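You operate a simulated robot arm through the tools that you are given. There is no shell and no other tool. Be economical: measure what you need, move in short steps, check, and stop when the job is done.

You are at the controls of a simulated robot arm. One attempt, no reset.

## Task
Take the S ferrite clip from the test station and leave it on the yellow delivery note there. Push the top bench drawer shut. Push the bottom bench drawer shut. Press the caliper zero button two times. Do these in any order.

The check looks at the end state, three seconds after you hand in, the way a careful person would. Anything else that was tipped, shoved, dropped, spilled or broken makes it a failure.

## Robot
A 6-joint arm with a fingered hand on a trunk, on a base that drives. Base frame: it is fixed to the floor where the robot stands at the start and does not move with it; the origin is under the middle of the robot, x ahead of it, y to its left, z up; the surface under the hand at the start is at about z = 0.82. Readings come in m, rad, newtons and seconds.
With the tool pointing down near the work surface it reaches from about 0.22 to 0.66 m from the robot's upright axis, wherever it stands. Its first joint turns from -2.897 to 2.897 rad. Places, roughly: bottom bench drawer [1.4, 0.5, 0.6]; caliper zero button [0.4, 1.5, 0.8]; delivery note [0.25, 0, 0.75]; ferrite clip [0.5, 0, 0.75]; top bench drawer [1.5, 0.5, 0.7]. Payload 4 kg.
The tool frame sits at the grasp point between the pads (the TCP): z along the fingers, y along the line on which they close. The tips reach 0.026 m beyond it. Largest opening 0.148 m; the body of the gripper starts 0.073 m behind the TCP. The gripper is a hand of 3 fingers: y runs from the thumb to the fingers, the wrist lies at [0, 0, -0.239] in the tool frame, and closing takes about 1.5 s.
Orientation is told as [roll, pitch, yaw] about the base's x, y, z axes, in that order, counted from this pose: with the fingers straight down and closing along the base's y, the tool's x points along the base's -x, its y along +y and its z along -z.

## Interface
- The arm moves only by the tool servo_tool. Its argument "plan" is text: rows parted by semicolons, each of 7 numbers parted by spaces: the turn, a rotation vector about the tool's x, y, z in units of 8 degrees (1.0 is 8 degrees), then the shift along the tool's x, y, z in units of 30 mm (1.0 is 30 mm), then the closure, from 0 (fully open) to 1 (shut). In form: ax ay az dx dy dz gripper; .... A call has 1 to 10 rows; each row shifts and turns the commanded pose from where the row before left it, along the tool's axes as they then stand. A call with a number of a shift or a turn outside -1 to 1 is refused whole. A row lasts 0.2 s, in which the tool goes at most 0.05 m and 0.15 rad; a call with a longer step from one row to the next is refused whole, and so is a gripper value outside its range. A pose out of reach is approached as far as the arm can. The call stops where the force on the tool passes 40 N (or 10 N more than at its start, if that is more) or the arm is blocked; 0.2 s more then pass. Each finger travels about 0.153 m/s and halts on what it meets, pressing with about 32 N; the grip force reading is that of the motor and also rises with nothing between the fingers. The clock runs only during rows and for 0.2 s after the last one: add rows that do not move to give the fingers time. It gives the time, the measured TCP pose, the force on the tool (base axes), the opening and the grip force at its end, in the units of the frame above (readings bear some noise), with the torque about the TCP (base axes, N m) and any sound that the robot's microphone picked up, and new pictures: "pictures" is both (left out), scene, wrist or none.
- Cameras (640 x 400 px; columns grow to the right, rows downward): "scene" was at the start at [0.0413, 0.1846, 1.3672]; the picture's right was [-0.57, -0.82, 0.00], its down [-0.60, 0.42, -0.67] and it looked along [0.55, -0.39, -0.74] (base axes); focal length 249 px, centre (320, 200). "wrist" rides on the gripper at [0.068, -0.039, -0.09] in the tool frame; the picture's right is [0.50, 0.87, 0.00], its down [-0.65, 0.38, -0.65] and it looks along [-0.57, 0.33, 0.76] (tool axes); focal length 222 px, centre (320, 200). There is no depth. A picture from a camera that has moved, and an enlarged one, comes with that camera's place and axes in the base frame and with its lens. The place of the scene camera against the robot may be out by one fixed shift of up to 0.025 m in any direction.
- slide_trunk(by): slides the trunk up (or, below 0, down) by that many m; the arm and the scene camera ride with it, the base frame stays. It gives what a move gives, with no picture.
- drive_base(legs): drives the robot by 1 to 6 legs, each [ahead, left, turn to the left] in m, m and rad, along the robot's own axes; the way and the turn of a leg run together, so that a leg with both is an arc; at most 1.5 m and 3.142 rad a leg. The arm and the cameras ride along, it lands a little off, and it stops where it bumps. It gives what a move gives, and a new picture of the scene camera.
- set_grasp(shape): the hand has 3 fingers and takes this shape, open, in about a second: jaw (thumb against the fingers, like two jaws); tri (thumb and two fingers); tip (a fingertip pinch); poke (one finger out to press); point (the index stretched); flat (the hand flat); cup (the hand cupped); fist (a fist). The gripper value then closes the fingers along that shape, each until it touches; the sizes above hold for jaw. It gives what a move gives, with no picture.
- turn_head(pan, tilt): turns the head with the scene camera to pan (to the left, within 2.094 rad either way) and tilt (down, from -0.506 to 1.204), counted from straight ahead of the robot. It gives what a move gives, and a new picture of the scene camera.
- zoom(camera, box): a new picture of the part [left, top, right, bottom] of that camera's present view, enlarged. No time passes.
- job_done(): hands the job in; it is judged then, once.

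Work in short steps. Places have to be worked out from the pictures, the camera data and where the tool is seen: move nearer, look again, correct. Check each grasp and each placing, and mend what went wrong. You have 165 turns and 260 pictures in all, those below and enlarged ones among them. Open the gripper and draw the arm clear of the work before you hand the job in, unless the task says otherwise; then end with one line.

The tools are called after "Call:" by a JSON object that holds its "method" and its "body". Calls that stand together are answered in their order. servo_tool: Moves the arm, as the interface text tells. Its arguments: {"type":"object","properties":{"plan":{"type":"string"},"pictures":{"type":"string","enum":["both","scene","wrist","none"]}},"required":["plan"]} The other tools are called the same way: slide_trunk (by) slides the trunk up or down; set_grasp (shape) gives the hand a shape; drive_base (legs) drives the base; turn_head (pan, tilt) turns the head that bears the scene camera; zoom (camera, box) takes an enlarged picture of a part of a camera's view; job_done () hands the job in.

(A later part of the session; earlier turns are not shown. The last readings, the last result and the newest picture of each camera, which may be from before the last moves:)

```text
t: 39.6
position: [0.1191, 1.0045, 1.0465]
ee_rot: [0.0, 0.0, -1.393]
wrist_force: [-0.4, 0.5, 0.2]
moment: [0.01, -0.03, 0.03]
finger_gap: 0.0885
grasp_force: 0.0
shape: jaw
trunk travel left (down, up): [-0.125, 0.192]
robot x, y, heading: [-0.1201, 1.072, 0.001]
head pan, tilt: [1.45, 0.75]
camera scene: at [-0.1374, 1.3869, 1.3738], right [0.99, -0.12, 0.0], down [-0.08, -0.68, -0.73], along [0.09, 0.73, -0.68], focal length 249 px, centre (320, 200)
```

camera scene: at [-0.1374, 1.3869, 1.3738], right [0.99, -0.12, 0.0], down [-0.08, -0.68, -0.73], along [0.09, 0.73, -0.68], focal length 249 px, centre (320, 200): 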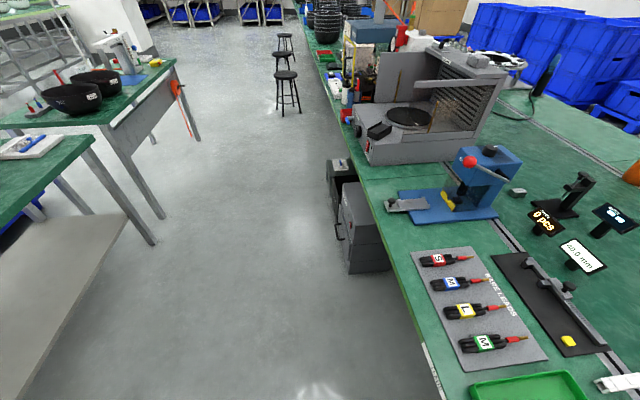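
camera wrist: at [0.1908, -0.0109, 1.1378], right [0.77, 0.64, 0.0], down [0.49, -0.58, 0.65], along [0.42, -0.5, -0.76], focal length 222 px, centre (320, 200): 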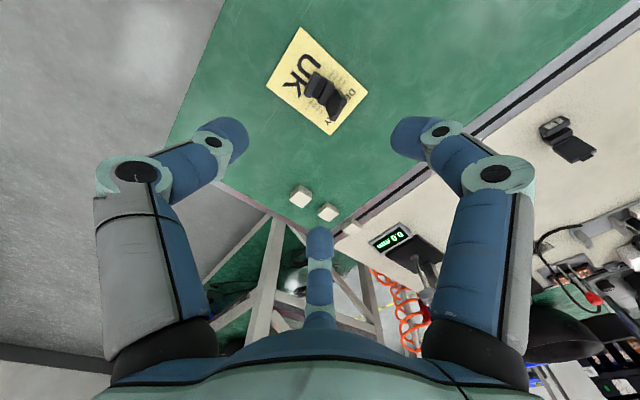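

The caliper (yellow button, "20.0 mm" display) is ahead. Turn the head toward it.

Call:
{"method": "turn_head", "body": {"pan": 0.35, "tilt": 0.8}}

Call:
{"method": "zoom", "body": {"camera": "scene", "box": [180, 100, 380, 225]}}

```text
t: 40.9
position: [0.1176, 1.0047, 1.0462]
ee_rot: [-0.001, -0.001, -1.393]
wrist_force: [0.1, 0.8, 0.4]
moment: [-0.03, -0.01, 0.02]
finger_gap: 0.0883
grasp_force: 0.1
shape: jaw
trunk travel left (down, up): [-0.125, 0.192]
robot x, y, heading: [-0.1203, 1.0769, 0.005]
head pan, tilt: [0.351, 0.799]
camera scene: at [-0.0715, 1.3325, 1.3698], right [0.35, -0.94, 0.0], down [-0.67, -0.25, -0.7], along [0.65, 0.24, -0.72], focal length 249 px, centre (320, 200)
```

scene: 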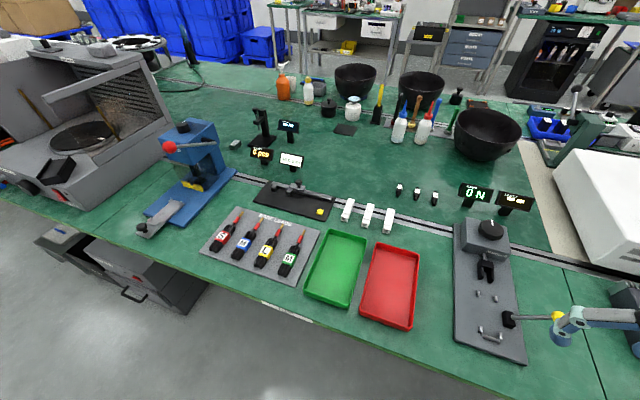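

```text
3.20 times, centred on (280, 162) of scene
camera zoom: at [-0.0715, 1.3325, 1.3698], right [0.35, -0.94, 0.0], down [-0.67, -0.25, -0.7], along [0.65, 0.24, -0.72], focal length 796 px, centre (448, 320)
```

zoom: 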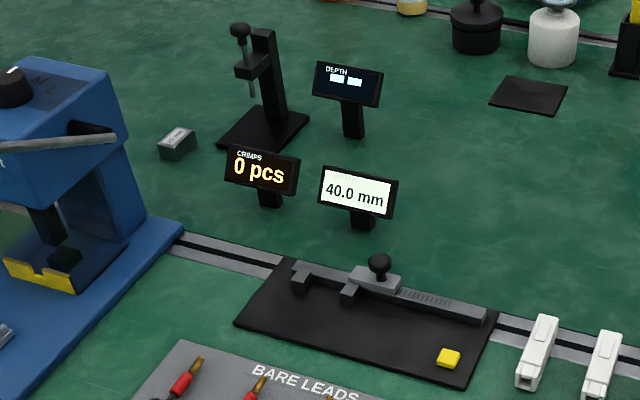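

Button estimated at ≈ (0.384, 1.478). Shift the base 0.2 m left for better reach and take the poke shape.

Call:
{"method": "drive_base", "body": {"legs": [[0, 0.2, 0]]}}

Call:
{"method": "set_grasp", "body": {"shape": "poke"}}

Call:
{"method": "servo_tool", "body": {"plan": "0 0 0 0 0 0 1;0 0 0 0 0 0 1;0 0 0 0 0 0 1;0 0 0 0 0 0 1;0 0 0 0 0 0 1;0 0 0 0 0 0 1;0 0 0 0 0 0 1", "pictures": "wrist"}}

```text
t: 43.3
position: [0.1181, 1.2027, 1.0456]
ee_rot: [0.001, -0.001, -1.398]
wrist_force: [0.8, 0.0, 0.3]
moment: [-0.02, -0.01, 0.0]
finger_gap: 0.0882
grasp_force: 0.1
shape: jaw
trunk travel left (down, up): [-0.125, 0.192]
robot x, y, heading: [-0.1226, 1.2768, -0.005]
head pan, tilt: [0.351, 0.799]
camera scene: at [-0.0702, 1.5333, 1.3697], right [0.34, -0.94, 0.0], down [-0.67, -0.24, -0.7], along [0.66, 0.24, -0.72], focal length 249 px, centre (320, 200)
```

scene: 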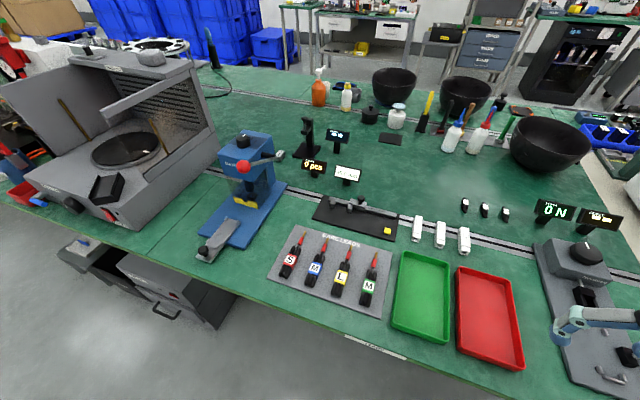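

```text
t: 44.2
position: [0.1175, 1.2053, 1.0463]
ee_rot: [0.0, 0.002, -1.398]
wrist_force: [-0.1, 0.5, 0.1]
moment: [-0.01, -0.02, 0.01]
finger_gap: 0.0
grasp_force: 0.1
shape: poke
trunk travel left (down, up): [-0.125, 0.192]
robot x, y, heading: [-0.1254, 1.2776, -0.0]
head pan, tilt: [0.351, 0.799]
```

```text
t: 45.8
position: [0.1175, 1.2045, 1.0462]
ee_rot: [0.0, 0.002, -1.398]
wrist_force: [0.6, -0.2, -0.2]
moment: [-0.03, 0.03, -0.02]
finger_gap: 0.0002
grasp_force: 31.8
shape: jaw
trunk travel left (down, up): [-0.125, 0.192]
robot x, y, heading: [-0.1245, 1.2777, -0.002]
head pan, tilt: [0.351, 0.799]
camera wrist: at [0.0676, 1.2641, 1.1374], right [0.77, 0.64, 0.0], down [0.48, -0.58, 0.65], along [0.42, -0.5, -0.76], focal length 222 px, centre (320, 200)
```

wrist: 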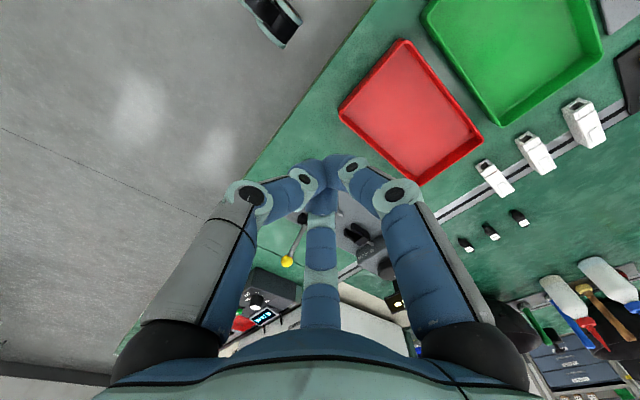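

Passing gripper=1 reverted the shape. I set poke again and pass 0 to see what the hand looks like.

Call:
{"method": "set_grasp", "body": {"shape": "poke"}}

Call:
{"method": "zoom", "body": {"camera": "wrist", "box": [100, 50, 540, 325]}}

```text
t: 46.7
position: [0.1177, 1.2049, 1.0464]
ee_rot: [-0.001, -0.002, -1.398]
wrist_force: [-0.7, 0.2, -0.1]
moment: [0.03, -0.03, 0.0]
finger_gap: 0.0
grasp_force: 0.1
shape: poke
trunk travel left (down, up): [-0.125, 0.192]
robot x, y, heading: [-0.122, 1.2762, -0.004]
head pan, tilt: [0.351, 0.799]
```

```text
1.45 times, centred on (320, 188) of wrist
camera zoom: at [0.0676, 1.2641, 1.1374], right [0.77, 0.64, 0.0], down [0.48, -0.58, 0.65], along [0.42, -0.5, -0.76], focal length 323 px, centre (320, 218)
```

zoom: 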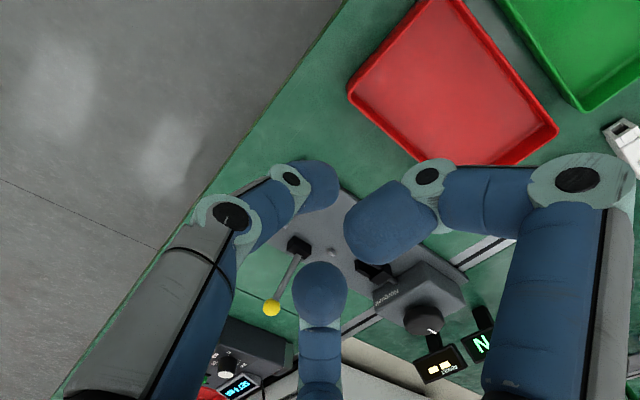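

Call:
{"method": "servo_tool", "body": {"plan": "0 0 0 0 0 0 0;0 0 0 0 0 0 0;0 0 0 0 0 0 0;0 0 0 0 0 0 0", "pictures": "wrist"}}

```text
t: 47.7
position: [0.1178, 1.2045, 1.0465]
ee_rot: [-0.001, 0.001, -1.399]
wrist_force: [1.0, 0.2, 0.4]
moment: [-0.01, -0.04, 0.01]
finger_gap: 0.0
grasp_force: 0.0
shape: poke
trunk travel left (down, up): [-0.125, 0.192]
robot x, y, heading: [-0.1246, 1.2758, -0.005]
head pan, tilt: [0.351, 0.799]
camera wrist: at [0.0676, 1.2641, 1.1374], right [0.77, 0.64, 0.0], down [0.48, -0.58, 0.65], along [0.42, -0.5, -0.76], focal length 222 px, centre (320, 200)
```

wrist: 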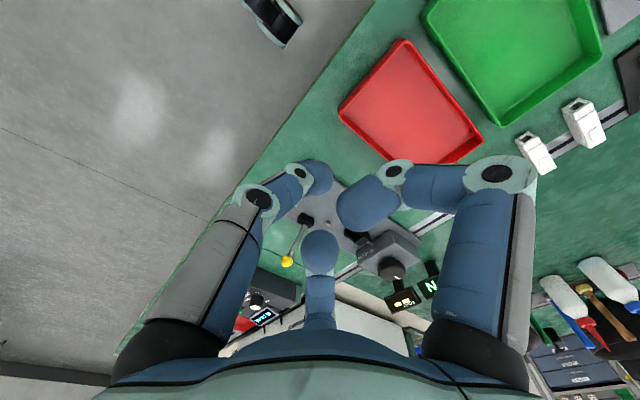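

Unclear which finger leads in poke; check the "point" shape too.

Call:
{"method": "set_grasp", "body": {"shape": "point"}}

Call:
{"method": "servo_tool", "body": {"plan": "0 0 0 0 0 0 0;0 0 0 0 0 0 0", "pictures": "wrist"}}

```text
t: 48.6
position: [0.1183, 1.2041, 1.0458]
ee_rot: [-0.001, 0.001, -1.397]
wrist_force: [0.6, -0.1, 0.3]
moment: [0.0, -0.02, 0.0]
finger_gap: 0.1421
grasp_force: 0.1
shape: point
trunk travel left (down, up): [-0.125, 0.192]
robot x, y, heading: [-0.1234, 1.2749, -0.0]
head pan, tilt: [0.351, 0.799]
```

```text
t: 49.2
position: [0.119, 1.204, 1.0465]
ee_rot: [0.001, 0.001, -1.399]
wrist_force: [0.5, 0.3, 0.3]
moment: [0.0, -0.01, -0.04]
finger_gap: 0.142
grasp_force: 0.1
shape: point
trunk travel left (down, up): [-0.125, 0.192]
robot x, y, heading: [-0.1298, 1.271, -0.003]
head pan, tilt: [0.351, 0.799]
camera wrist: at [0.0676, 1.2641, 1.1374], right [0.77, 0.64, 0.0], down [0.48, -0.58, 0.65], along [0.42, -0.5, -0.76], focal length 222 px, centre (320, 200)
```

wrist: 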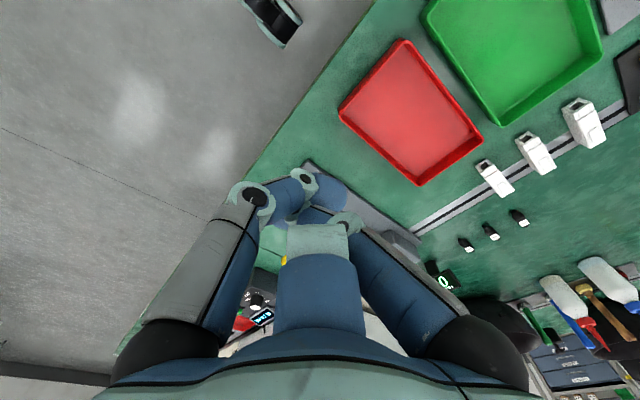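

Neither helps; I'll use the closed jaw as the poker (tips meet at the TCP). Move over toward the button, staying high.

Call:
{"method": "set_grasp", "body": {"shape": "jaw"}}

Call:
{"method": "servo_tool", "body": {"plan": "0 0 0 0.74 1 0 1;0 0 0 0.74 1 0 1;0 0 0 0.74 1 0 1;0 0 0 0.74 1 0 1;0 0 0 0.74 1 0 1;0 0 0 0.74 1 0 1;0 0 0 0.74 1 0 1;0 0 0 0.74 1 0 1;0 0 0 0.74 1 0 1;0 0 0 0.74 1 0 1", "pictures": "both"}}

```text
t: 50.1
position: [0.1174, 1.2045, 1.0467]
ee_rot: [0.001, 0.0, -1.398]
wrist_force: [-0.3, -0.9, 0.4]
moment: [0.0, -0.01, -0.03]
finger_gap: 0.148
grasp_force: 0.1
shape: jaw
trunk travel left (down, up): [-0.125, 0.192]
robot x, y, heading: [-0.1236, 1.2774, -0.006]
head pan, tilt: [0.351, 0.799]
```

```text
t: 52.3
position: [0.3752, 1.4766, 1.0461]
ee_rot: [-0.002, -0.001, -1.398]
wrist_force: [1.2, 0.4, 0.4]
moment: [0.02, 0.04, -0.01]
finger_gap: 0.0001
grasp_force: 32.1
shape: jaw
trunk travel left (down, up): [-0.125, 0.192]
robot x, y, heading: [-0.1224, 1.275, -0.006]
head pan, tilt: [0.351, 0.799]
camera scene: at [-0.0695, 1.5336, 1.3696], right [0.34, -0.94, 0.0], down [-0.67, -0.24, -0.7], along [0.65, 0.24, -0.72], focal length 249 px, centre (320, 200)
camera wrist: at [0.3244, 1.5372, 1.1357], right [0.77, 0.64, 0.0], down [0.49, -0.58, 0.65], along [0.42, -0.5, -0.76], focal length 222 px, centre (320, 200)
```

scene: 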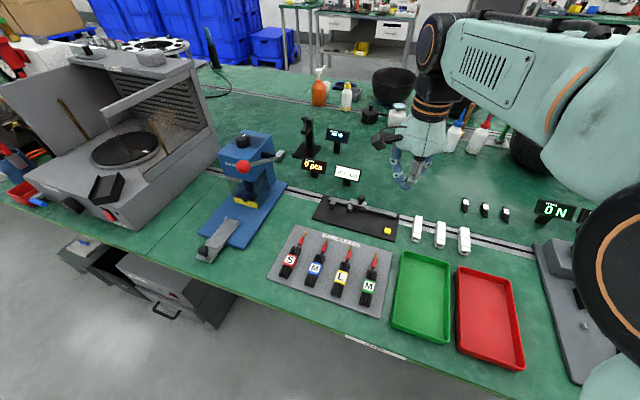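
wrist: 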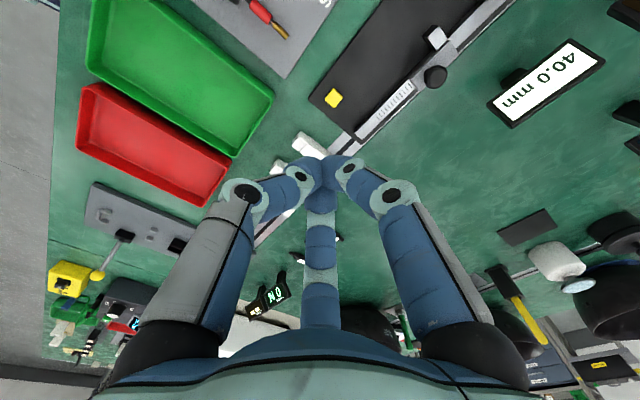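

Wrist view puts the button at ≈ (0.392, 1.481). Correct and descend to z≈0.90 for another look.

Call:
{"method": "servo_tool", "body": {"plan": "0 0 0 0.07 0.56 0 1;0 0 0 0 0 0.97 1;0 0 0 0 0 0.97 1;0 0 0 0 0 0.97 1;0 0 0 0 0 0.97 1;0 0 0 0 0 0.97 1;0 0 0 0 0 0 1", "pictures": "both"}}

Call:
{"method": "zoom", "body": {"camera": "wrist", "box": [240, 100, 400, 220]}}

Call:
{"method": "zoom", "body": {"camera": "scene", "box": [330, 180, 430, 250]}}

```text
t: 53.9
position: [0.388, 1.4769, 0.9]
ee_rot: [0.002, 0.001, -1.397]
wrist_force: [0.0, -0.4, -0.4]
moment: [-0.04, -0.01, -0.01]
finger_gap: 0.0
grasp_force: 31.9
shape: jaw
trunk travel left (down, up): [-0.125, 0.192]
robot x, y, heading: [-0.1265, 1.2736, -0.001]
head pan, tilt: [0.351, 0.799]
camera scene: at [-0.0703, 1.533, 1.3698], right [0.34, -0.94, 0.0], down [-0.67, -0.24, -0.7], along [0.66, 0.24, -0.72], focal length 249 px, centre (320, 200)
camera wrist: at [0.3385, 1.5375, 0.9916], right [0.77, 0.64, 0.0], down [0.48, -0.58, 0.65], along [0.42, -0.5, -0.76], focal length 222 px, centre (320, 200)
```

scene: 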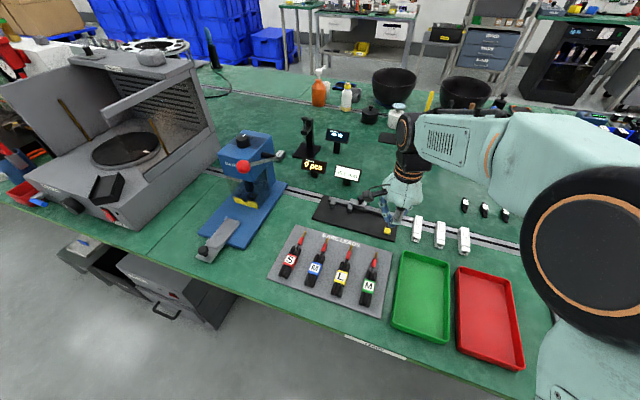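
wrist: 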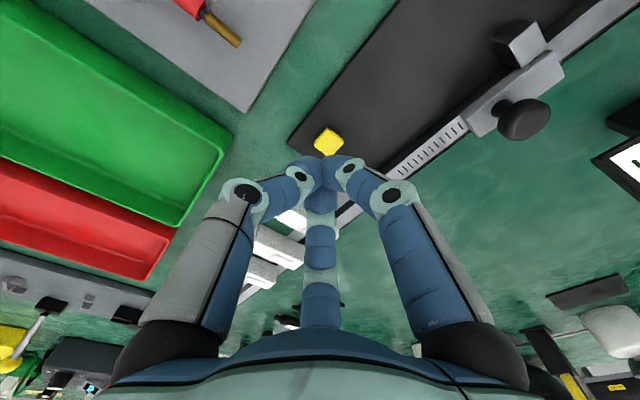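

```text
3.33 times, centred on (320, 160) of wrist
camera zoom: at [0.3385, 1.5375, 0.9916], right [0.77, 0.64, 0.0], down [0.48, -0.58, 0.65], along [0.42, -0.5, -0.76], focal length 740 px, centre (320, 333)
```

zoom: 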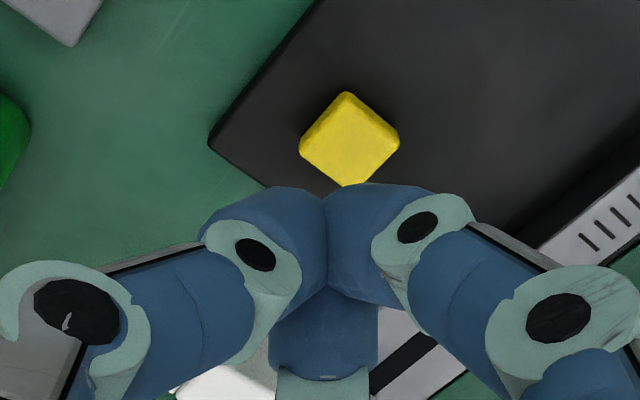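

```text
5.71 times, centred on (380, 215) of scene
camera zoom: at [-0.0703, 1.533, 1.3698], right [0.34, -0.94, 0.0], down [-0.67, -0.24, -0.7], along [0.66, 0.24, -0.72], focal length 1422 px, centre (-23, 114)
```

zoom: 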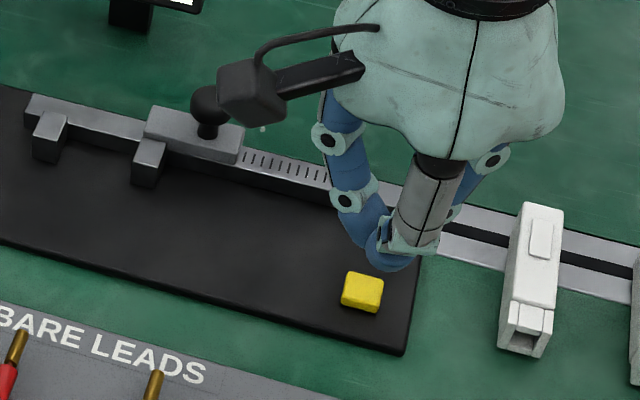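

Button ≈ (0.392, 1.484), top ≈ 0.84. Correct by ~(+5,+9) mm and go down to 1 cm above.

Call:
{"method": "servo_tool", "body": {"plan": "0 0 0 0.28 0.2 0 1;0 0 0 0 0 0.4 1;0 0 0 0 0 0.33 1;0 0 0 0 0 0 1", "pictures": "both"}}

Call:
{"method": "zoom", "body": {"camera": "wrist", "box": [240, 100, 400, 220]}}

Call:
{"method": "zoom", "body": {"camera": "scene", "box": [340, 190, 440, 260]}}

```text
t: 54.9
position: [0.3955, 1.4884, 0.8774]
ee_rot: [-0.001, 0.001, -1.397]
wrist_force: [0.4, 0.3, 0.4]
moment: [0.01, 0.0, 0.01]
finger_gap: 0.0
grasp_force: 32.0
shape: jaw
trunk travel left (down, up): [-0.125, 0.192]
robot x, y, heading: [-0.1262, 1.273, 0.001]
head pan, tilt: [0.351, 0.799]
camera scene: at [-0.0703, 1.533, 1.3698], right [0.34, -0.94, 0.0], down [-0.67, -0.24, -0.7], along [0.66, 0.24, -0.72], focal length 249 px, centre (320, 200)
camera wrist: at [0.3452, 1.5485, 0.9693], right [0.77, 0.64, 0.0], down [0.48, -0.58, 0.65], along [0.42, -0.5, -0.76], focal length 222 px, centre (320, 200)
```

scene: 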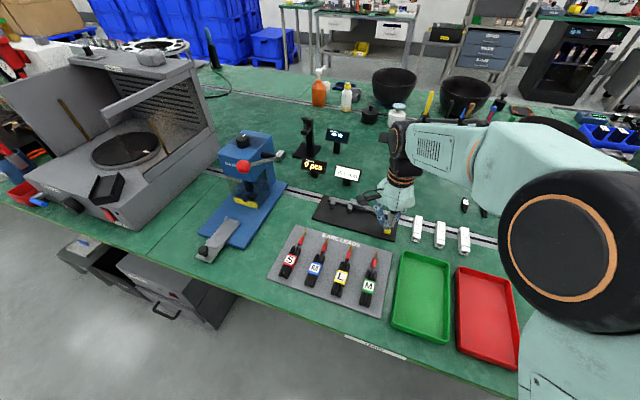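
wrist: 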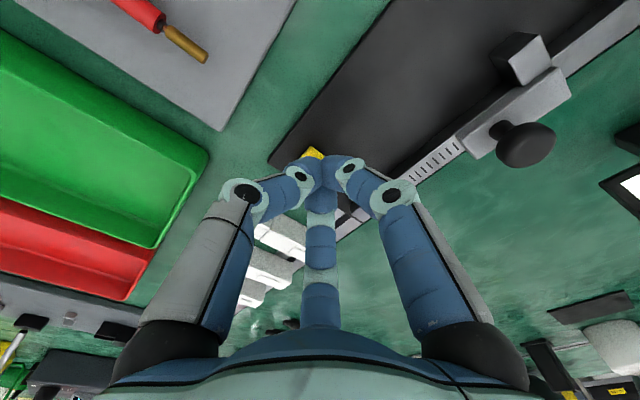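

```text
3.33 times, centred on (320, 160) of wrist
camera zoom: at [0.3452, 1.5485, 0.9693], right [0.77, 0.64, 0.0], down [0.48, -0.58, 0.65], along [0.42, -0.5, -0.76], focal length 740 px, centre (320, 333)
```

zoom: 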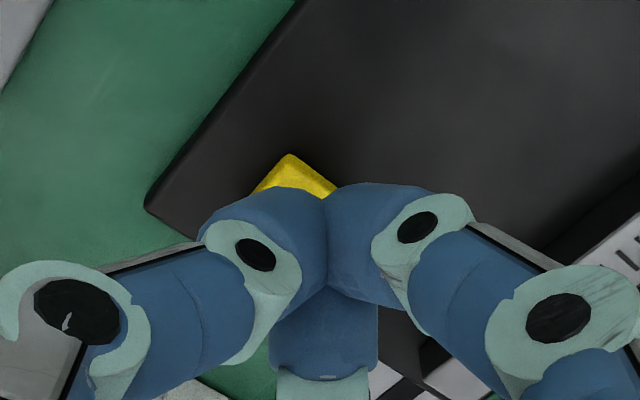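

```text
5.71 times, centred on (390, 225) of scene
camera zoom: at [-0.0703, 1.533, 1.3698], right [0.34, -0.94, 0.0], down [-0.67, -0.24, -0.7], along [0.66, 0.24, -0.72], focal length 1422 px, centre (-80, 57)
```

zoom: 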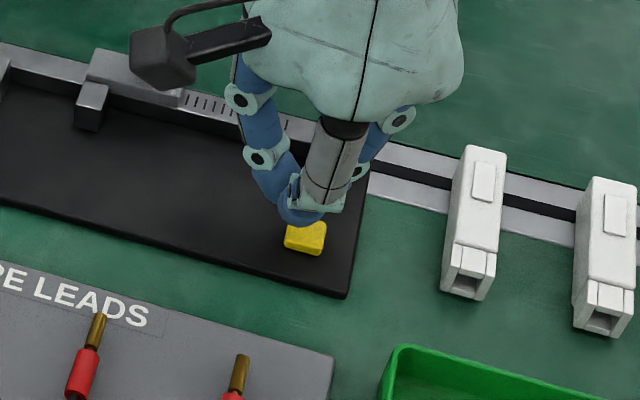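

Aligned to within ~5 mm. Correct and descend gently until contact.

Call:
{"method": "servo_tool", "body": {"plan": "0 0 0 -0.11 -0.15 0.15 1;0 0 0 0 0 0.15 1;0 0 0 0 0 0 1", "pictures": "scene"}}

Call:
{"method": "zoom", "body": {"camera": "scene", "box": [320, 160, 440, 260]}}

```text
t: 55.7
position: [0.3923, 1.4848, 0.8698]
ee_rot: [0.0, 0.0, -1.397]
wrist_force: [-0.3, 0.5, 1.0]
moment: [-0.03, 0.0, -0.01]
finger_gap: 0.0
grasp_force: 32.6
shape: jaw
trunk travel left (down, up): [-0.125, 0.192]
robot x, y, heading: [-0.1256, 1.2758, -0.001]
head pan, tilt: [0.351, 0.799]
camera scene: at [-0.0703, 1.533, 1.3698], right [0.34, -0.94, 0.0], down [-0.67, -0.24, -0.7], along [0.66, 0.24, -0.72], focal length 249 px, centre (320, 200)
```

scene: 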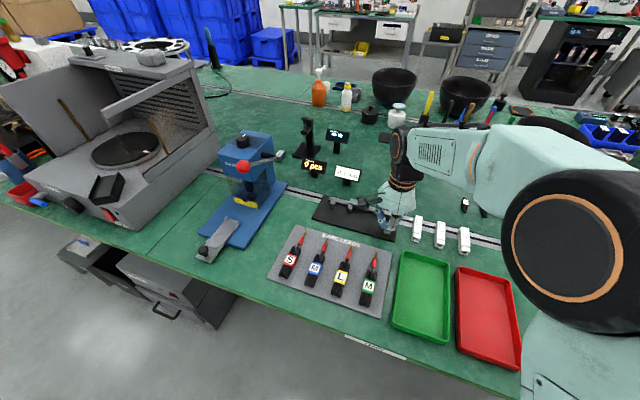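

```text
4.00 times, centred on (380, 210) of scene
camera zoom: at [-0.0703, 1.533, 1.3698], right [0.34, -0.94, 0.0], down [-0.67, -0.24, -0.7], along [0.66, 0.24, -0.72], focal length 995 px, centre (80, 160)
```

zoom: 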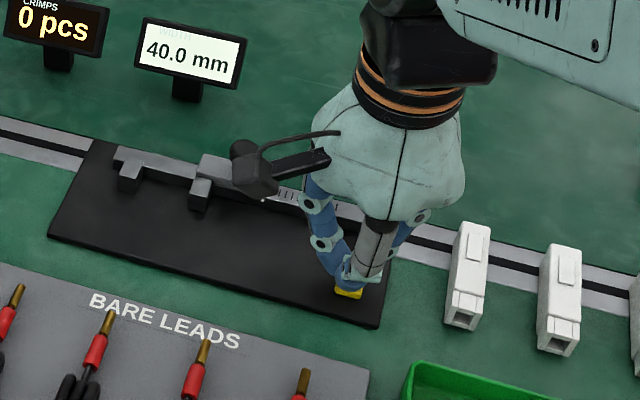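

Tips almost on the button. Continue down 3 mm.

Call:
{"method": "servo_tool", "body": {"plan": "0 0 0 0 -0.08 0.05 1;0 0 0 0 0 0.05 1;0 0 0 0 0 0 1", "pictures": "none"}}

Call:
{"method": "zoom", "body": {"camera": "scene", "box": [320, 160, 440, 260]}}

```text
t: 56.5
position: [0.3915, 1.4845, 0.8684]
ee_rot: [0.001, 0.0, -1.399]
wrist_force: [0.2, -0.5, -0.3]
moment: [0.02, -0.02, -0.05]
finger_gap: 0.0002
grasp_force: 31.7
shape: jaw
trunk travel left (down, up): [-0.125, 0.192]
robot x, y, heading: [-0.1259, 1.2748, -0.002]
head pan, tilt: [0.351, 0.799]
```

```text
4.00 times, centred on (380, 210) of scene
camera zoom: at [-0.0703, 1.533, 1.3698], right [0.34, -0.94, 0.0], down [-0.67, -0.24, -0.7], along [0.66, 0.24, -0.72], focal length 995 px, centre (80, 160)
```

zoom: 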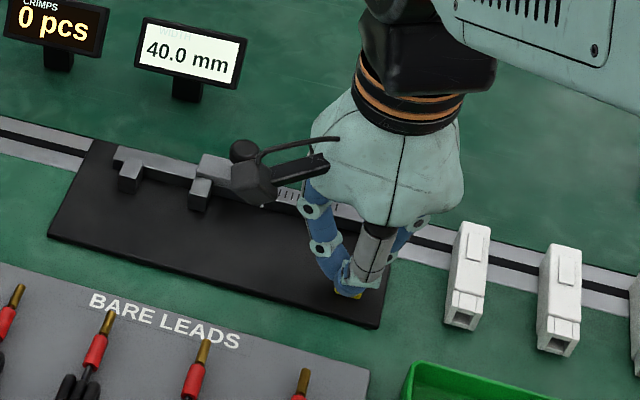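

Call:
{"method": "servo_tool", "body": {"plan": "0 0 0 0 0 0.06 1;0 0 0 0 0 0.06 1;0 0 0 0 0 0 1", "pictures": "none"}}

Call:
{"method": "zoom", "body": {"camera": "scene", "box": [320, 160, 440, 260]}}

```text
t: 57.3
position: [0.3889, 1.4843, 0.8625]
ee_rot: [-0.001, -0.001, -1.399]
wrist_force: [0.2, 0.5, 0.4]
moment: [0.0, 0.01, 0.02]
finger_gap: 0.0001
grasp_force: 32.5
shape: jaw
trunk travel left (down, up): [-0.125, 0.192]
robot x, y, heading: [-0.1208, 1.2742, -0.005]
head pan, tilt: [0.351, 0.799]
```

```text
4.00 times, centred on (380, 210) of scene
camera zoom: at [-0.0703, 1.533, 1.3698], right [0.34, -0.94, 0.0], down [-0.67, -0.24, -0.7], along [0.66, 0.24, -0.72], focal length 995 px, centre (80, 160)
```

zoom: 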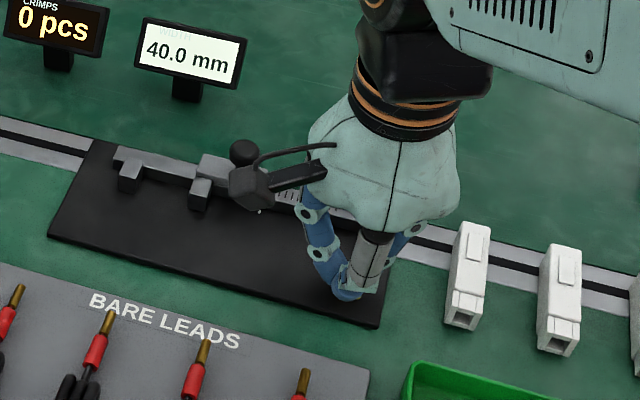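

Still no contact; keep going in ~1.5 mm rows.

Call:
{"method": "servo_tool", "body": {"plan": "0 0 0 0 0 0.05 1;0 0 0 0 0 0.05 1;0 0 0 0 0 0 1", "pictures": "none"}}

Call:
{"method": "zoom", "body": {"camera": "scene", "box": [320, 160, 440, 260]}}

```text
t: 58.1
position: [0.39, 1.4844, 0.8615]
ee_rot: [0.001, -0.001, -1.398]
wrist_force: [0.6, 0.0, 1.1]
moment: [-0.03, 0.0, -0.02]
finger_gap: 0.0004
grasp_force: 32.0
shape: jaw
trunk travel left (down, up): [-0.125, 0.192]
robot x, y, heading: [-0.1248, 1.2733, -0.005]
head pan, tilt: [0.351, 0.799]
```

```text
4.00 times, centred on (380, 210) of scene
camera zoom: at [-0.0703, 1.5331, 1.3698], right [0.34, -0.94, 0.0], down [-0.67, -0.24, -0.7], along [0.66, 0.24, -0.72], focal length 995 px, centre (80, 160)
```

zoom: 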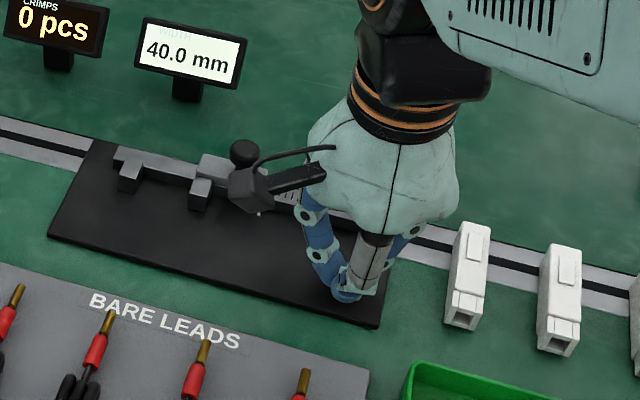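

Call:
{"method": "servo_tool", "body": {"plan": "0 0 0 0 0 0.06 1;0 0 0 0 0 0.06 1;0 0 0 0 0 0 1", "pictures": "none"}}

Call:
{"method": "zoom", "body": {"camera": "scene", "box": [320, 160, 440, 260]}}

```text
t: 58.9
position: [0.3899, 1.4851, 0.8583]
ee_rot: [0.001, 0.001, -1.396]
wrist_force: [0.7, 1.5, 9.9]
moment: [0.04, -0.02, 0.02]
finger_gap: 0.0
grasp_force: 32.0
shape: jaw
trunk travel left (down, up): [-0.125, 0.192]
robot x, y, heading: [-0.1234, 1.2769, 0.0]
head pan, tilt: [0.351, 0.799]
heard: click
```

```text
4.00 times, centred on (380, 210) of scene
camera zoom: at [-0.0709, 1.5328, 1.3699], right [0.34, -0.94, 0.0], down [-0.67, -0.24, -0.7], along [0.66, 0.24, -0.72], focal length 995 px, centre (80, 160)
```

zoom: 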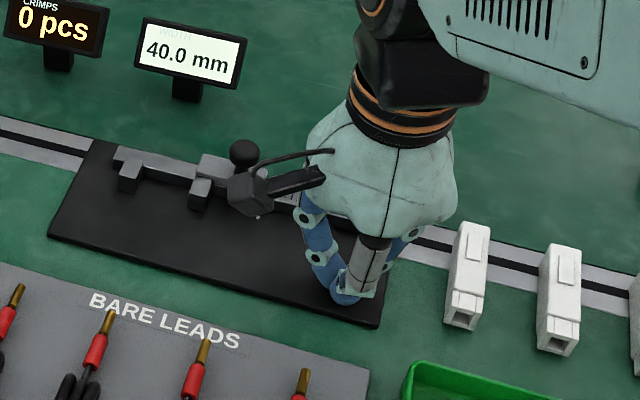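

Click heard (10 N): one press. Raise 9 mm to release and check the display.

Call:
{"method": "servo_tool", "body": {"plan": "0 0 0 0 0 -0.15 1;0 0 0 0 0 -0.15 1;0 0 0 0 0 0 1", "pictures": "none"}}

Call:
{"method": "zoom", "body": {"camera": "scene", "box": [320, 160, 440, 260]}}

```text
t: 59.7
position: [0.3899, 1.4848, 0.8648]
ee_rot: [0.001, 0.001, -1.398]
wrist_force: [0.1, -0.2, 0.8]
moment: [0.03, 0.0, 0.03]
finger_gap: 0.0
grasp_force: 32.5
shape: jaw
trunk travel left (down, up): [-0.125, 0.192]
robot x, y, heading: [-0.1246, 1.2757, -0.006]
head pan, tilt: [0.351, 0.799]
```

```text
4.00 times, centred on (380, 210) of scene
camera zoom: at [-0.0703, 1.533, 1.3698], right [0.34, -0.94, 0.0], down [-0.67, -0.24, -0.7], along [0.66, 0.24, -0.72], focal length 995 px, centre (80, 160)
```

zoom: 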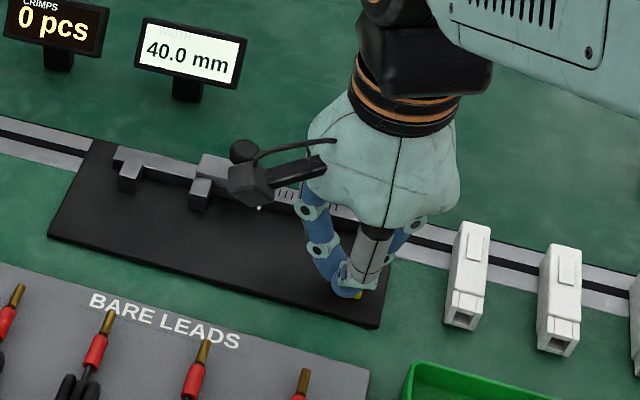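

Second press with the same depth, checking for the click.

Call:
{"method": "servo_tool", "body": {"plan": "0 0 0 0 0 0.15 1;0 0 0 0 0 0.15 1;0 0 0 0 0 0 1", "pictures": "none"}}

Call:
{"method": "zoom", "body": {"camera": "scene", "box": [320, 160, 440, 260]}}

```text
t: 60.5
position: [0.3897, 1.4836, 0.858]
ee_rot: [0.0, 0.0, -1.398]
wrist_force: [-0.2, 1.8, 11.9]
moment: [0.03, 0.01, 0.03]
finger_gap: 0.0001
grasp_force: 31.9
shape: jaw
trunk travel left (down, up): [-0.125, 0.192]
robot x, y, heading: [-0.1215, 1.2748, -0.003]
head pan, tilt: [0.351, 0.799]
heard: click
```

```text
4.00 times, centred on (380, 210) of scene
camera zoom: at [-0.0712, 1.5328, 1.37], right [0.34, -0.94, 0.0], down [-0.67, -0.24, -0.7], along [0.66, 0.24, -0.72], focal length 995 px, centre (80, 160)
```

zoom: 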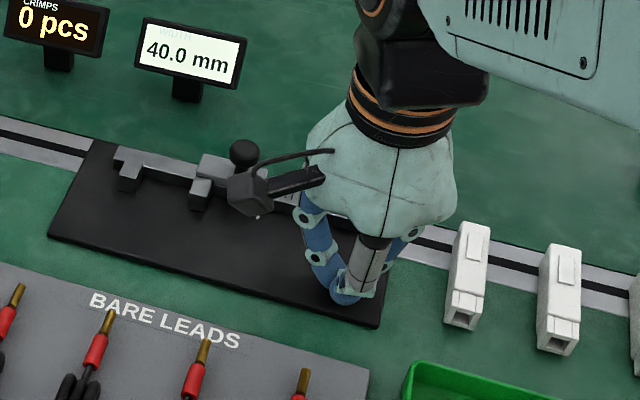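

Second click. Raise straight up clear of the caliper and look at the display with a fresh picture.

Call:
{"method": "servo_tool", "body": {"plan": "0 0 0 0 0 -0.5 1;0 0 0 0 0 -1 1;0 0 0 0 0 -1 1;0 0 0 0 0 -1 1;0 0 0 0 0 -1 1;0 0 0 0 0 -1 1;0 0 0 0 0 -1 1;0 0 0 0 0 0 1", "pictures": "scene"}}

Call:
{"method": "zoom", "body": {"camera": "scene", "box": [300, 140, 400, 250]}}

```text
t: 62.3
position: [0.3901, 1.4852, 1.0513]
ee_rot: [-0.001, 0.0, -1.397]
wrist_force: [0.7, -0.3, 0.9]
moment: [0.01, 0.0, 0.0]
finger_gap: 0.0
grasp_force: 32.0
shape: jaw
trunk travel left (down, up): [-0.125, 0.192]
robot x, y, heading: [-0.1226, 1.2734, -0.005]
head pan, tilt: [0.351, 0.799]
camera scene: at [-0.0702, 1.5331, 1.3698], right [0.34, -0.94, 0.0], down [-0.67, -0.24, -0.7], along [0.66, 0.24, -0.72], focal length 249 px, centre (320, 200)
```

scene: 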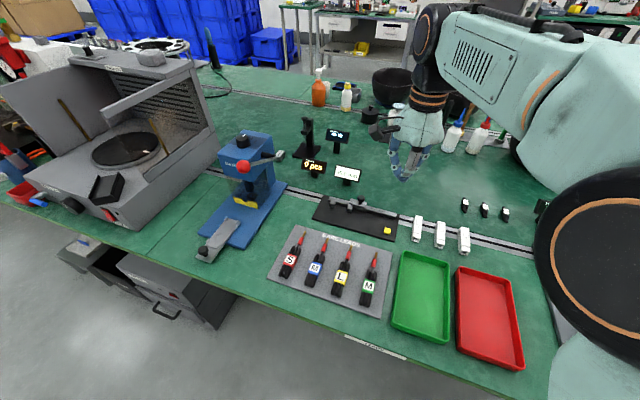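

```text
3.64 times, centred on (350, 195) of scene
camera zoom: at [-0.0702, 1.5331, 1.3698], right [0.34, -0.94, 0.0], down [-0.67, -0.24, -0.7], along [0.66, 0.24, -0.72], focal length 905 px, centre (211, 218)
```

zoom: 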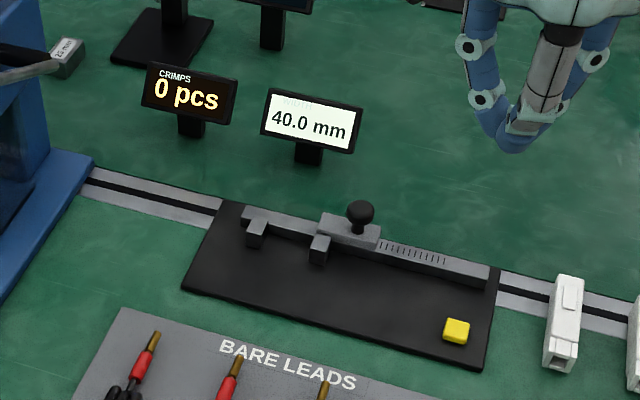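

Two clicks registered. Now survey the route to the far side of the bench.

Call:
{"method": "turn_head", "body": {"pan": 0.9, "tilt": 0.3}}

Call:
{"method": "turn_head", "body": {"pan": 0.0, "tilt": 0.3}}

```text
t: 63.3
position: [0.3899, 1.4854, 1.0524]
ee_rot: [0.001, -0.001, -1.399]
wrist_force: [-0.4, -0.6, 0.0]
moment: [-0.04, 0.03, 0.0]
finger_gap: 0.0001
grasp_force: 32.0
shape: jaw
trunk travel left (down, up): [-0.125, 0.192]
robot x, y, heading: [-0.1211, 1.2708, -0.005]
head pan, tilt: [0.901, 0.3]
camera scene: at [-0.0878, 1.5785, 1.4141], right [0.78, -0.62, 0.0], down [-0.18, -0.23, -0.96], along [0.6, 0.75, -0.3], focal length 249 px, centre (320, 200)
```

scene: 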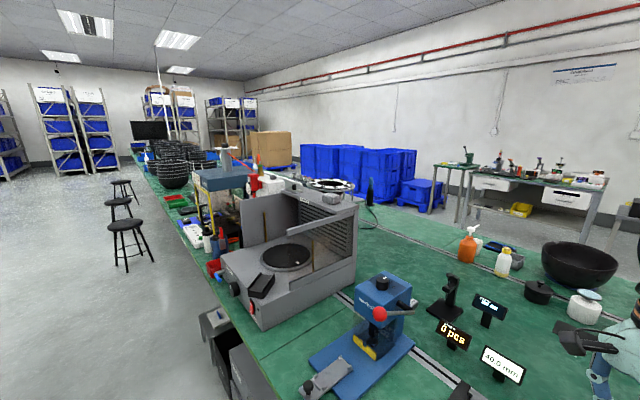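

```text
t: 64.5
position: [0.3903, 1.485, 1.052]
ee_rot: [0.001, -0.001, -1.397]
wrist_force: [0.0, 0.1, 0.8]
moment: [0.02, -0.03, -0.01]
finger_gap: 0.0
grasp_force: 31.6
shape: jaw
trunk travel left (down, up): [-0.125, 0.192]
robot x, y, heading: [-0.1222, 1.2736, -0.003]
head pan, tilt: [0.0, 0.3]
camera scene: at [-0.0527, 1.5054, 1.4142], right [0.0, -1.0, 0.0], down [-0.3, 0.0, -0.96], along [0.96, 0.0, -0.3], focal length 249 px, centre (320, 200)
```

scene: 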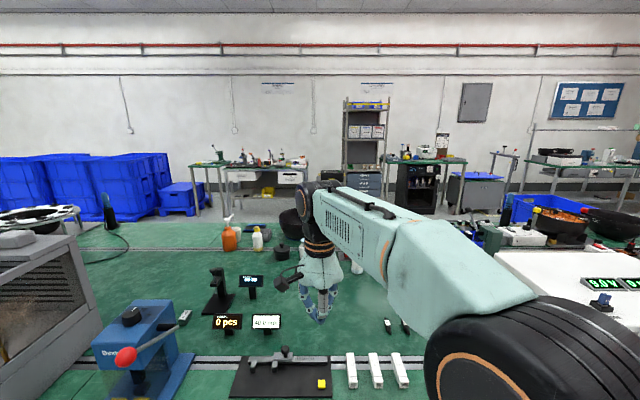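

The right end of the bench is nearer. Retract the arm first, then drive back to view the gap at the right end.

Call:
{"method": "servo_tool", "body": {"plan": "0 0 0 -0.8 -1 0 1;0 0 0 -0.8 -1 0 1;0 0 0 -0.8 -1 0 1;0 0 0 -0.8 -1 0 1;0 0 0 -0.8 -1 0 1;0 0 0 -0.8 -1 0 1;0 0 0 -0.8 -1 0 1;0 0 0 -0.8 -1 0 1;0 0 0 -0.8 -1 0 1;0 0 0 -0.8 -1 0 1", "pictures": "none"}}

Call:
{"method": "drive_base", "body": {"legs": [[-0.3, 0, 0], [0, -1.5, 0], [0, -0.4, 0]]}}

Call:
{"method": "turn_head", "body": {"pan": -0.25, "tilt": 0.5}}

```text
t: 66.7
position: [0.1334, 1.1973, 1.0534]
ee_rot: [-0.002, 0.0, -1.398]
wrist_force: [-0.9, -0.8, -0.5]
moment: [0.01, 0.02, 0.0]
finger_gap: 0.0002
grasp_force: 32.3
shape: jaw
trunk travel left (down, up): [-0.125, 0.192]
robot x, y, heading: [-0.1227, 1.2741, -0.006]
head pan, tilt: [0.0, 0.3]
```

```text
t: 85.6
position: [-0.1712, -0.7406, 1.0531]
ee_rot: [0.001, -0.001, -1.404]
wrist_force: [0.8, 0.5, 0.3]
moment: [0.0, 0.0, 0.01]
finger_gap: 0.0
grasp_force: 32.3
shape: jaw
trunk travel left (down, up): [-0.125, 0.192]
robot x, y, heading: [-0.4304, -0.6606, -0.012]
head pan, tilt: [0.0, 0.3]
camera scene: at [-0.3576, -0.4316, 1.4142], right [-0.01, -1.0, 0.0], down [-0.3, 0.0, -0.96], along [0.96, -0.01, -0.3], focal length 249 px, centre (320, 200)
```

scene: 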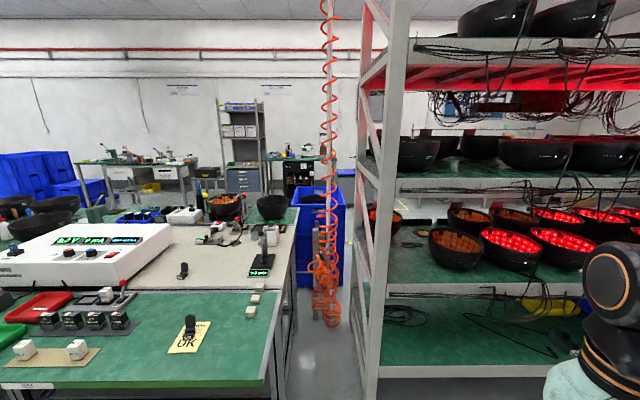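

```text
t: 86.4
position: [-0.1728, -0.7413, 1.0531]
ee_rot: [-0.001, 0.0, -1.405]
wrist_force: [-0.3, -0.2, 1.2]
moment: [0.01, -0.03, 0.02]
finger_gap: 0.0
grasp_force: 31.7
shape: jaw
trunk travel left (down, up): [-0.125, 0.192]
robot x, y, heading: [-0.4276, -0.6622, -0.01]
head pan, tilt: [-0.25, 0.499]
camera scene: at [-0.363, -0.4538, 1.3958], right [-0.25, -0.97, 0.0], down [-0.46, 0.12, -0.88], along [0.85, -0.22, -0.48], focal length 249 px, centre (320, 200)
```

scene: 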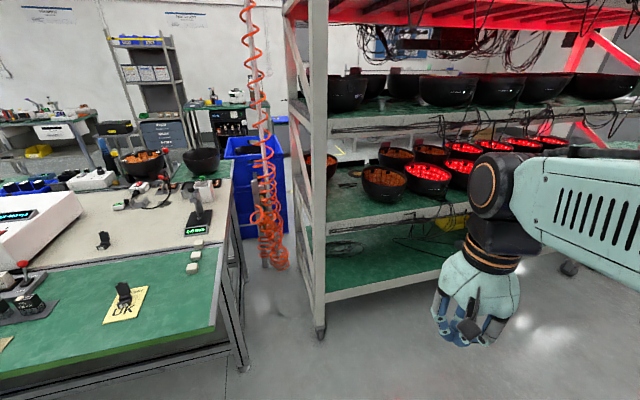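

The gap at the bench end is only ~0.38 m with a hose pole in it — not passable. See whether the rack can be passed on its right.

Call:
{"method": "turn_head", "body": {"pan": -1.0, "tilt": 0.35}}

Call:
{"method": "turn_head", "body": {"pan": -1.7, "tilt": 0.35}}

```text
t: 87.5
position: [-0.173, -0.7406, 1.0523]
ee_rot: [0.0, 0.001, -1.404]
wrist_force: [0.4, 0.8, 0.0]
moment: [0.0, -0.03, 0.01]
finger_gap: 0.0
grasp_force: 31.7
shape: jaw
trunk travel left (down, up): [-0.125, 0.192]
robot x, y, heading: [-0.4261, -0.66, -0.007]
head pan, tilt: [-1.0, 0.351]
camera scene: at [-0.4013, -0.5094, 1.4094], right [-0.85, -0.53, 0.0], down [-0.18, 0.29, -0.94], along [0.5, -0.79, -0.34], focal length 249 px, centre (320, 200)
```

scene: 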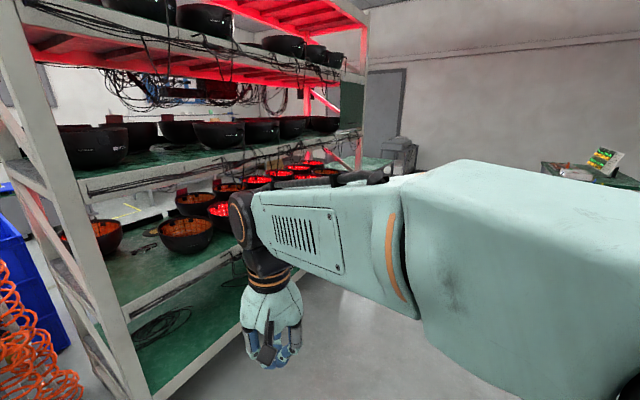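

```text
t: 88.5
position: [-0.1719, -0.7413, 1.0539]
ee_rot: [-0.002, 0.001, -1.407]
wrist_force: [0.2, -0.2, -0.3]
moment: [-0.01, 0.0, 0.0]
finger_gap: 0.0
grasp_force: 31.8
shape: jaw
trunk travel left (down, up): [-0.125, 0.192]
robot x, y, heading: [-0.4288, -0.6617, -0.008]
head pan, tilt: [-1.7, 0.351]
camera scene: at [-0.4637, -0.5229, 1.4094], right [-0.99, 0.14, 0.0], down [0.05, 0.34, -0.94], along [-0.13, -0.93, -0.34], focal length 249 px, centre (320, 200)
```

scene: 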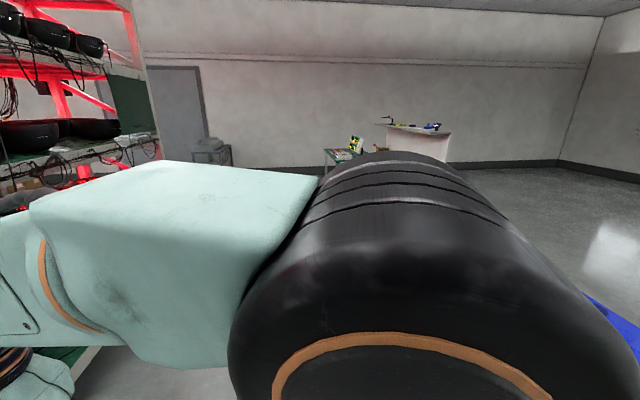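

The rack ends near y≈-2.95; floor beyond looks open. Drive right 3.1 m and look ahead.

Call:
{"method": "drive_base", "body": {"legs": [[0, -1.5, 0], [0, -1.5, 0], [0, -0.15, 0]]}}

Call:
{"method": "turn_head", "body": {"pan": 0.0, "tilt": 0.4}}

```text
t: 116.0
position: [-0.1615, -3.8478, 1.0533]
ee_rot: [0.001, 0.001, -1.361]
wrist_force: [0.3, 0.3, 0.4]
moment: [0.02, 0.0, 0.01]
finger_gap: 0.0
grasp_force: 32.0
shape: jaw
trunk travel left (down, up): [-0.125, 0.192]
robot x, y, heading: [-0.4178, -3.7751, 0.034]
head pan, tilt: [-1.7, 0.351]
camera scene: at [-0.4604, -3.6415, 1.4095], right [-1.0, 0.1, 0.0], down [0.03, 0.34, -0.94], along [-0.09, -0.93, -0.34], focal length 249 px, centre (320, 200)
```

scene: 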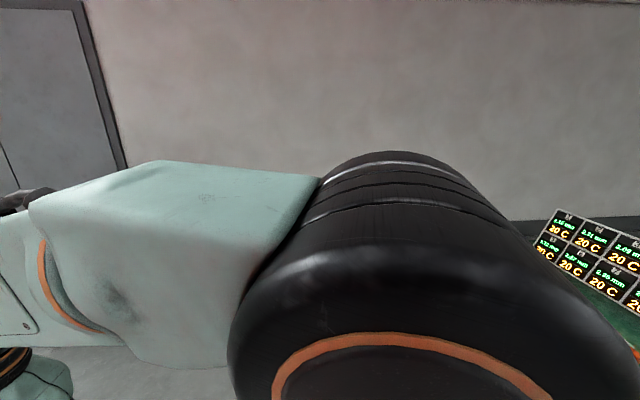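

```text
t: 117.7
position: [-0.1599, -3.8479, 1.0529]
ee_rot: [0.002, 0.0, -1.362]
wrist_force: [1.0, 0.8, 0.8]
moment: [0.01, 0.01, 0.01]
finger_gap: 0.0
grasp_force: 31.9
shape: jaw
trunk travel left (down, up): [-0.125, 0.192]
robot x, y, heading: [-0.4184, -3.7813, 0.035]
head pan, tilt: [0.0, 0.4]
camera scene: at [-0.359, -3.5454, 1.4049], right [0.03, -1.0, 0.0], down [-0.39, -0.01, -0.92], along [0.92, 0.03, -0.39], focal length 249 px, centre (320, 200)
```

scene: 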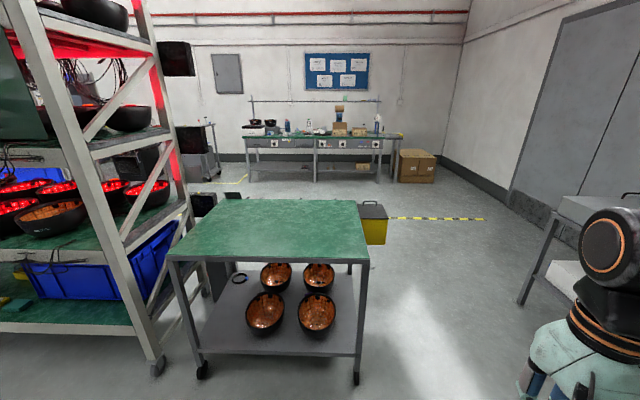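

A cart sits ahead (y −2.86 to −3.71) and a yellow bin at (1.8, −4.0); a lane at y≈−4.5 clears both. Straighten, shift right, and go forward in stages.

Call:
{"method": "drive_base", "body": {"legs": [[0, -0.72, -0.035], [1.4, 0, 0]]}}

```text
t: 131.3
position: [1.2729, -4.599, 1.0532]
ee_rot: [0.0, 0.001, -1.406]
wrist_force: [-0.6, 0.4, -0.6]
moment: [0.0, 0.02, 0.02]
finger_gap: 0.0
grasp_force: 32.1
shape: jaw
trunk travel left (down, up): [-0.125, 0.192]
robot x, y, heading: [1.0152, -4.5168, -0.013]
head pan, tilt: [0.0, 0.4]
camera scene: at [1.0877, -4.2885, 1.4049], right [-0.01, -1.0, 0.0], down [-0.39, 0.0, -0.92], along [0.92, -0.01, -0.39], focal length 249 px, centre (320, 200)
```

scene: 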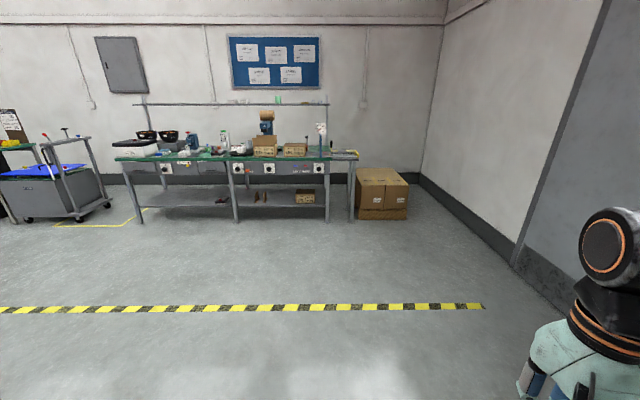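

Lane ahead is clear. Check left for the yellow bin and the route behind the rack.

Call:
{"method": "turn_head", "body": {"pan": 0.9, "tilt": 0.5}}

```text
t: 132.5
position: [1.2723, -4.5991, 1.0526]
ee_rot: [-0.001, 0.001, -1.407]
wrist_force: [-1.2, -0.3, 0.5]
moment: [-0.01, 0.01, -0.01]
finger_gap: 0.0
grasp_force: 32.4
shape: jaw
trunk travel left (down, up): [-0.125, 0.192]
robot x, y, heading: [1.0167, -4.5194, -0.011]
head pan, tilt: [0.901, 0.499]
camera scene: at [1.0523, -4.2168, 1.3958], right [0.78, -0.63, 0.0], down [-0.3, -0.37, -0.88], along [0.55, 0.68, -0.48], focal length 249 px, centre (320, 200)
```

scene: 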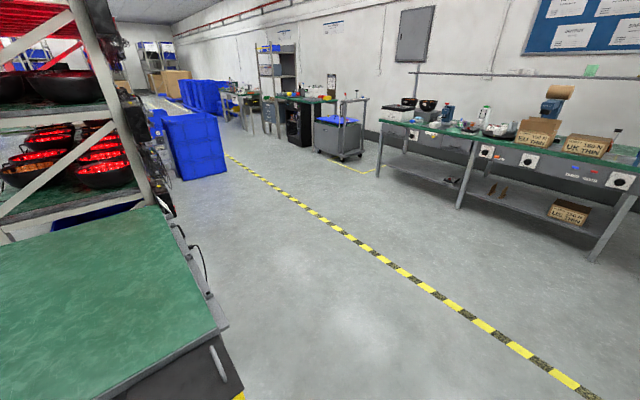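

Clear aisle behind the rack; blue bin's outer corner is near x≈2.1. Go to x≈2.6, then left along the aisle.

Call:
{"method": "drive_base", "body": {"legs": [[1.5, 0, 0], [0.1, 1.5, 0], [0, 1.5, 0], [0, 0.6, 0]]}}

```text
refused: leg 2 is longer than a leg can be; nothing moved
```

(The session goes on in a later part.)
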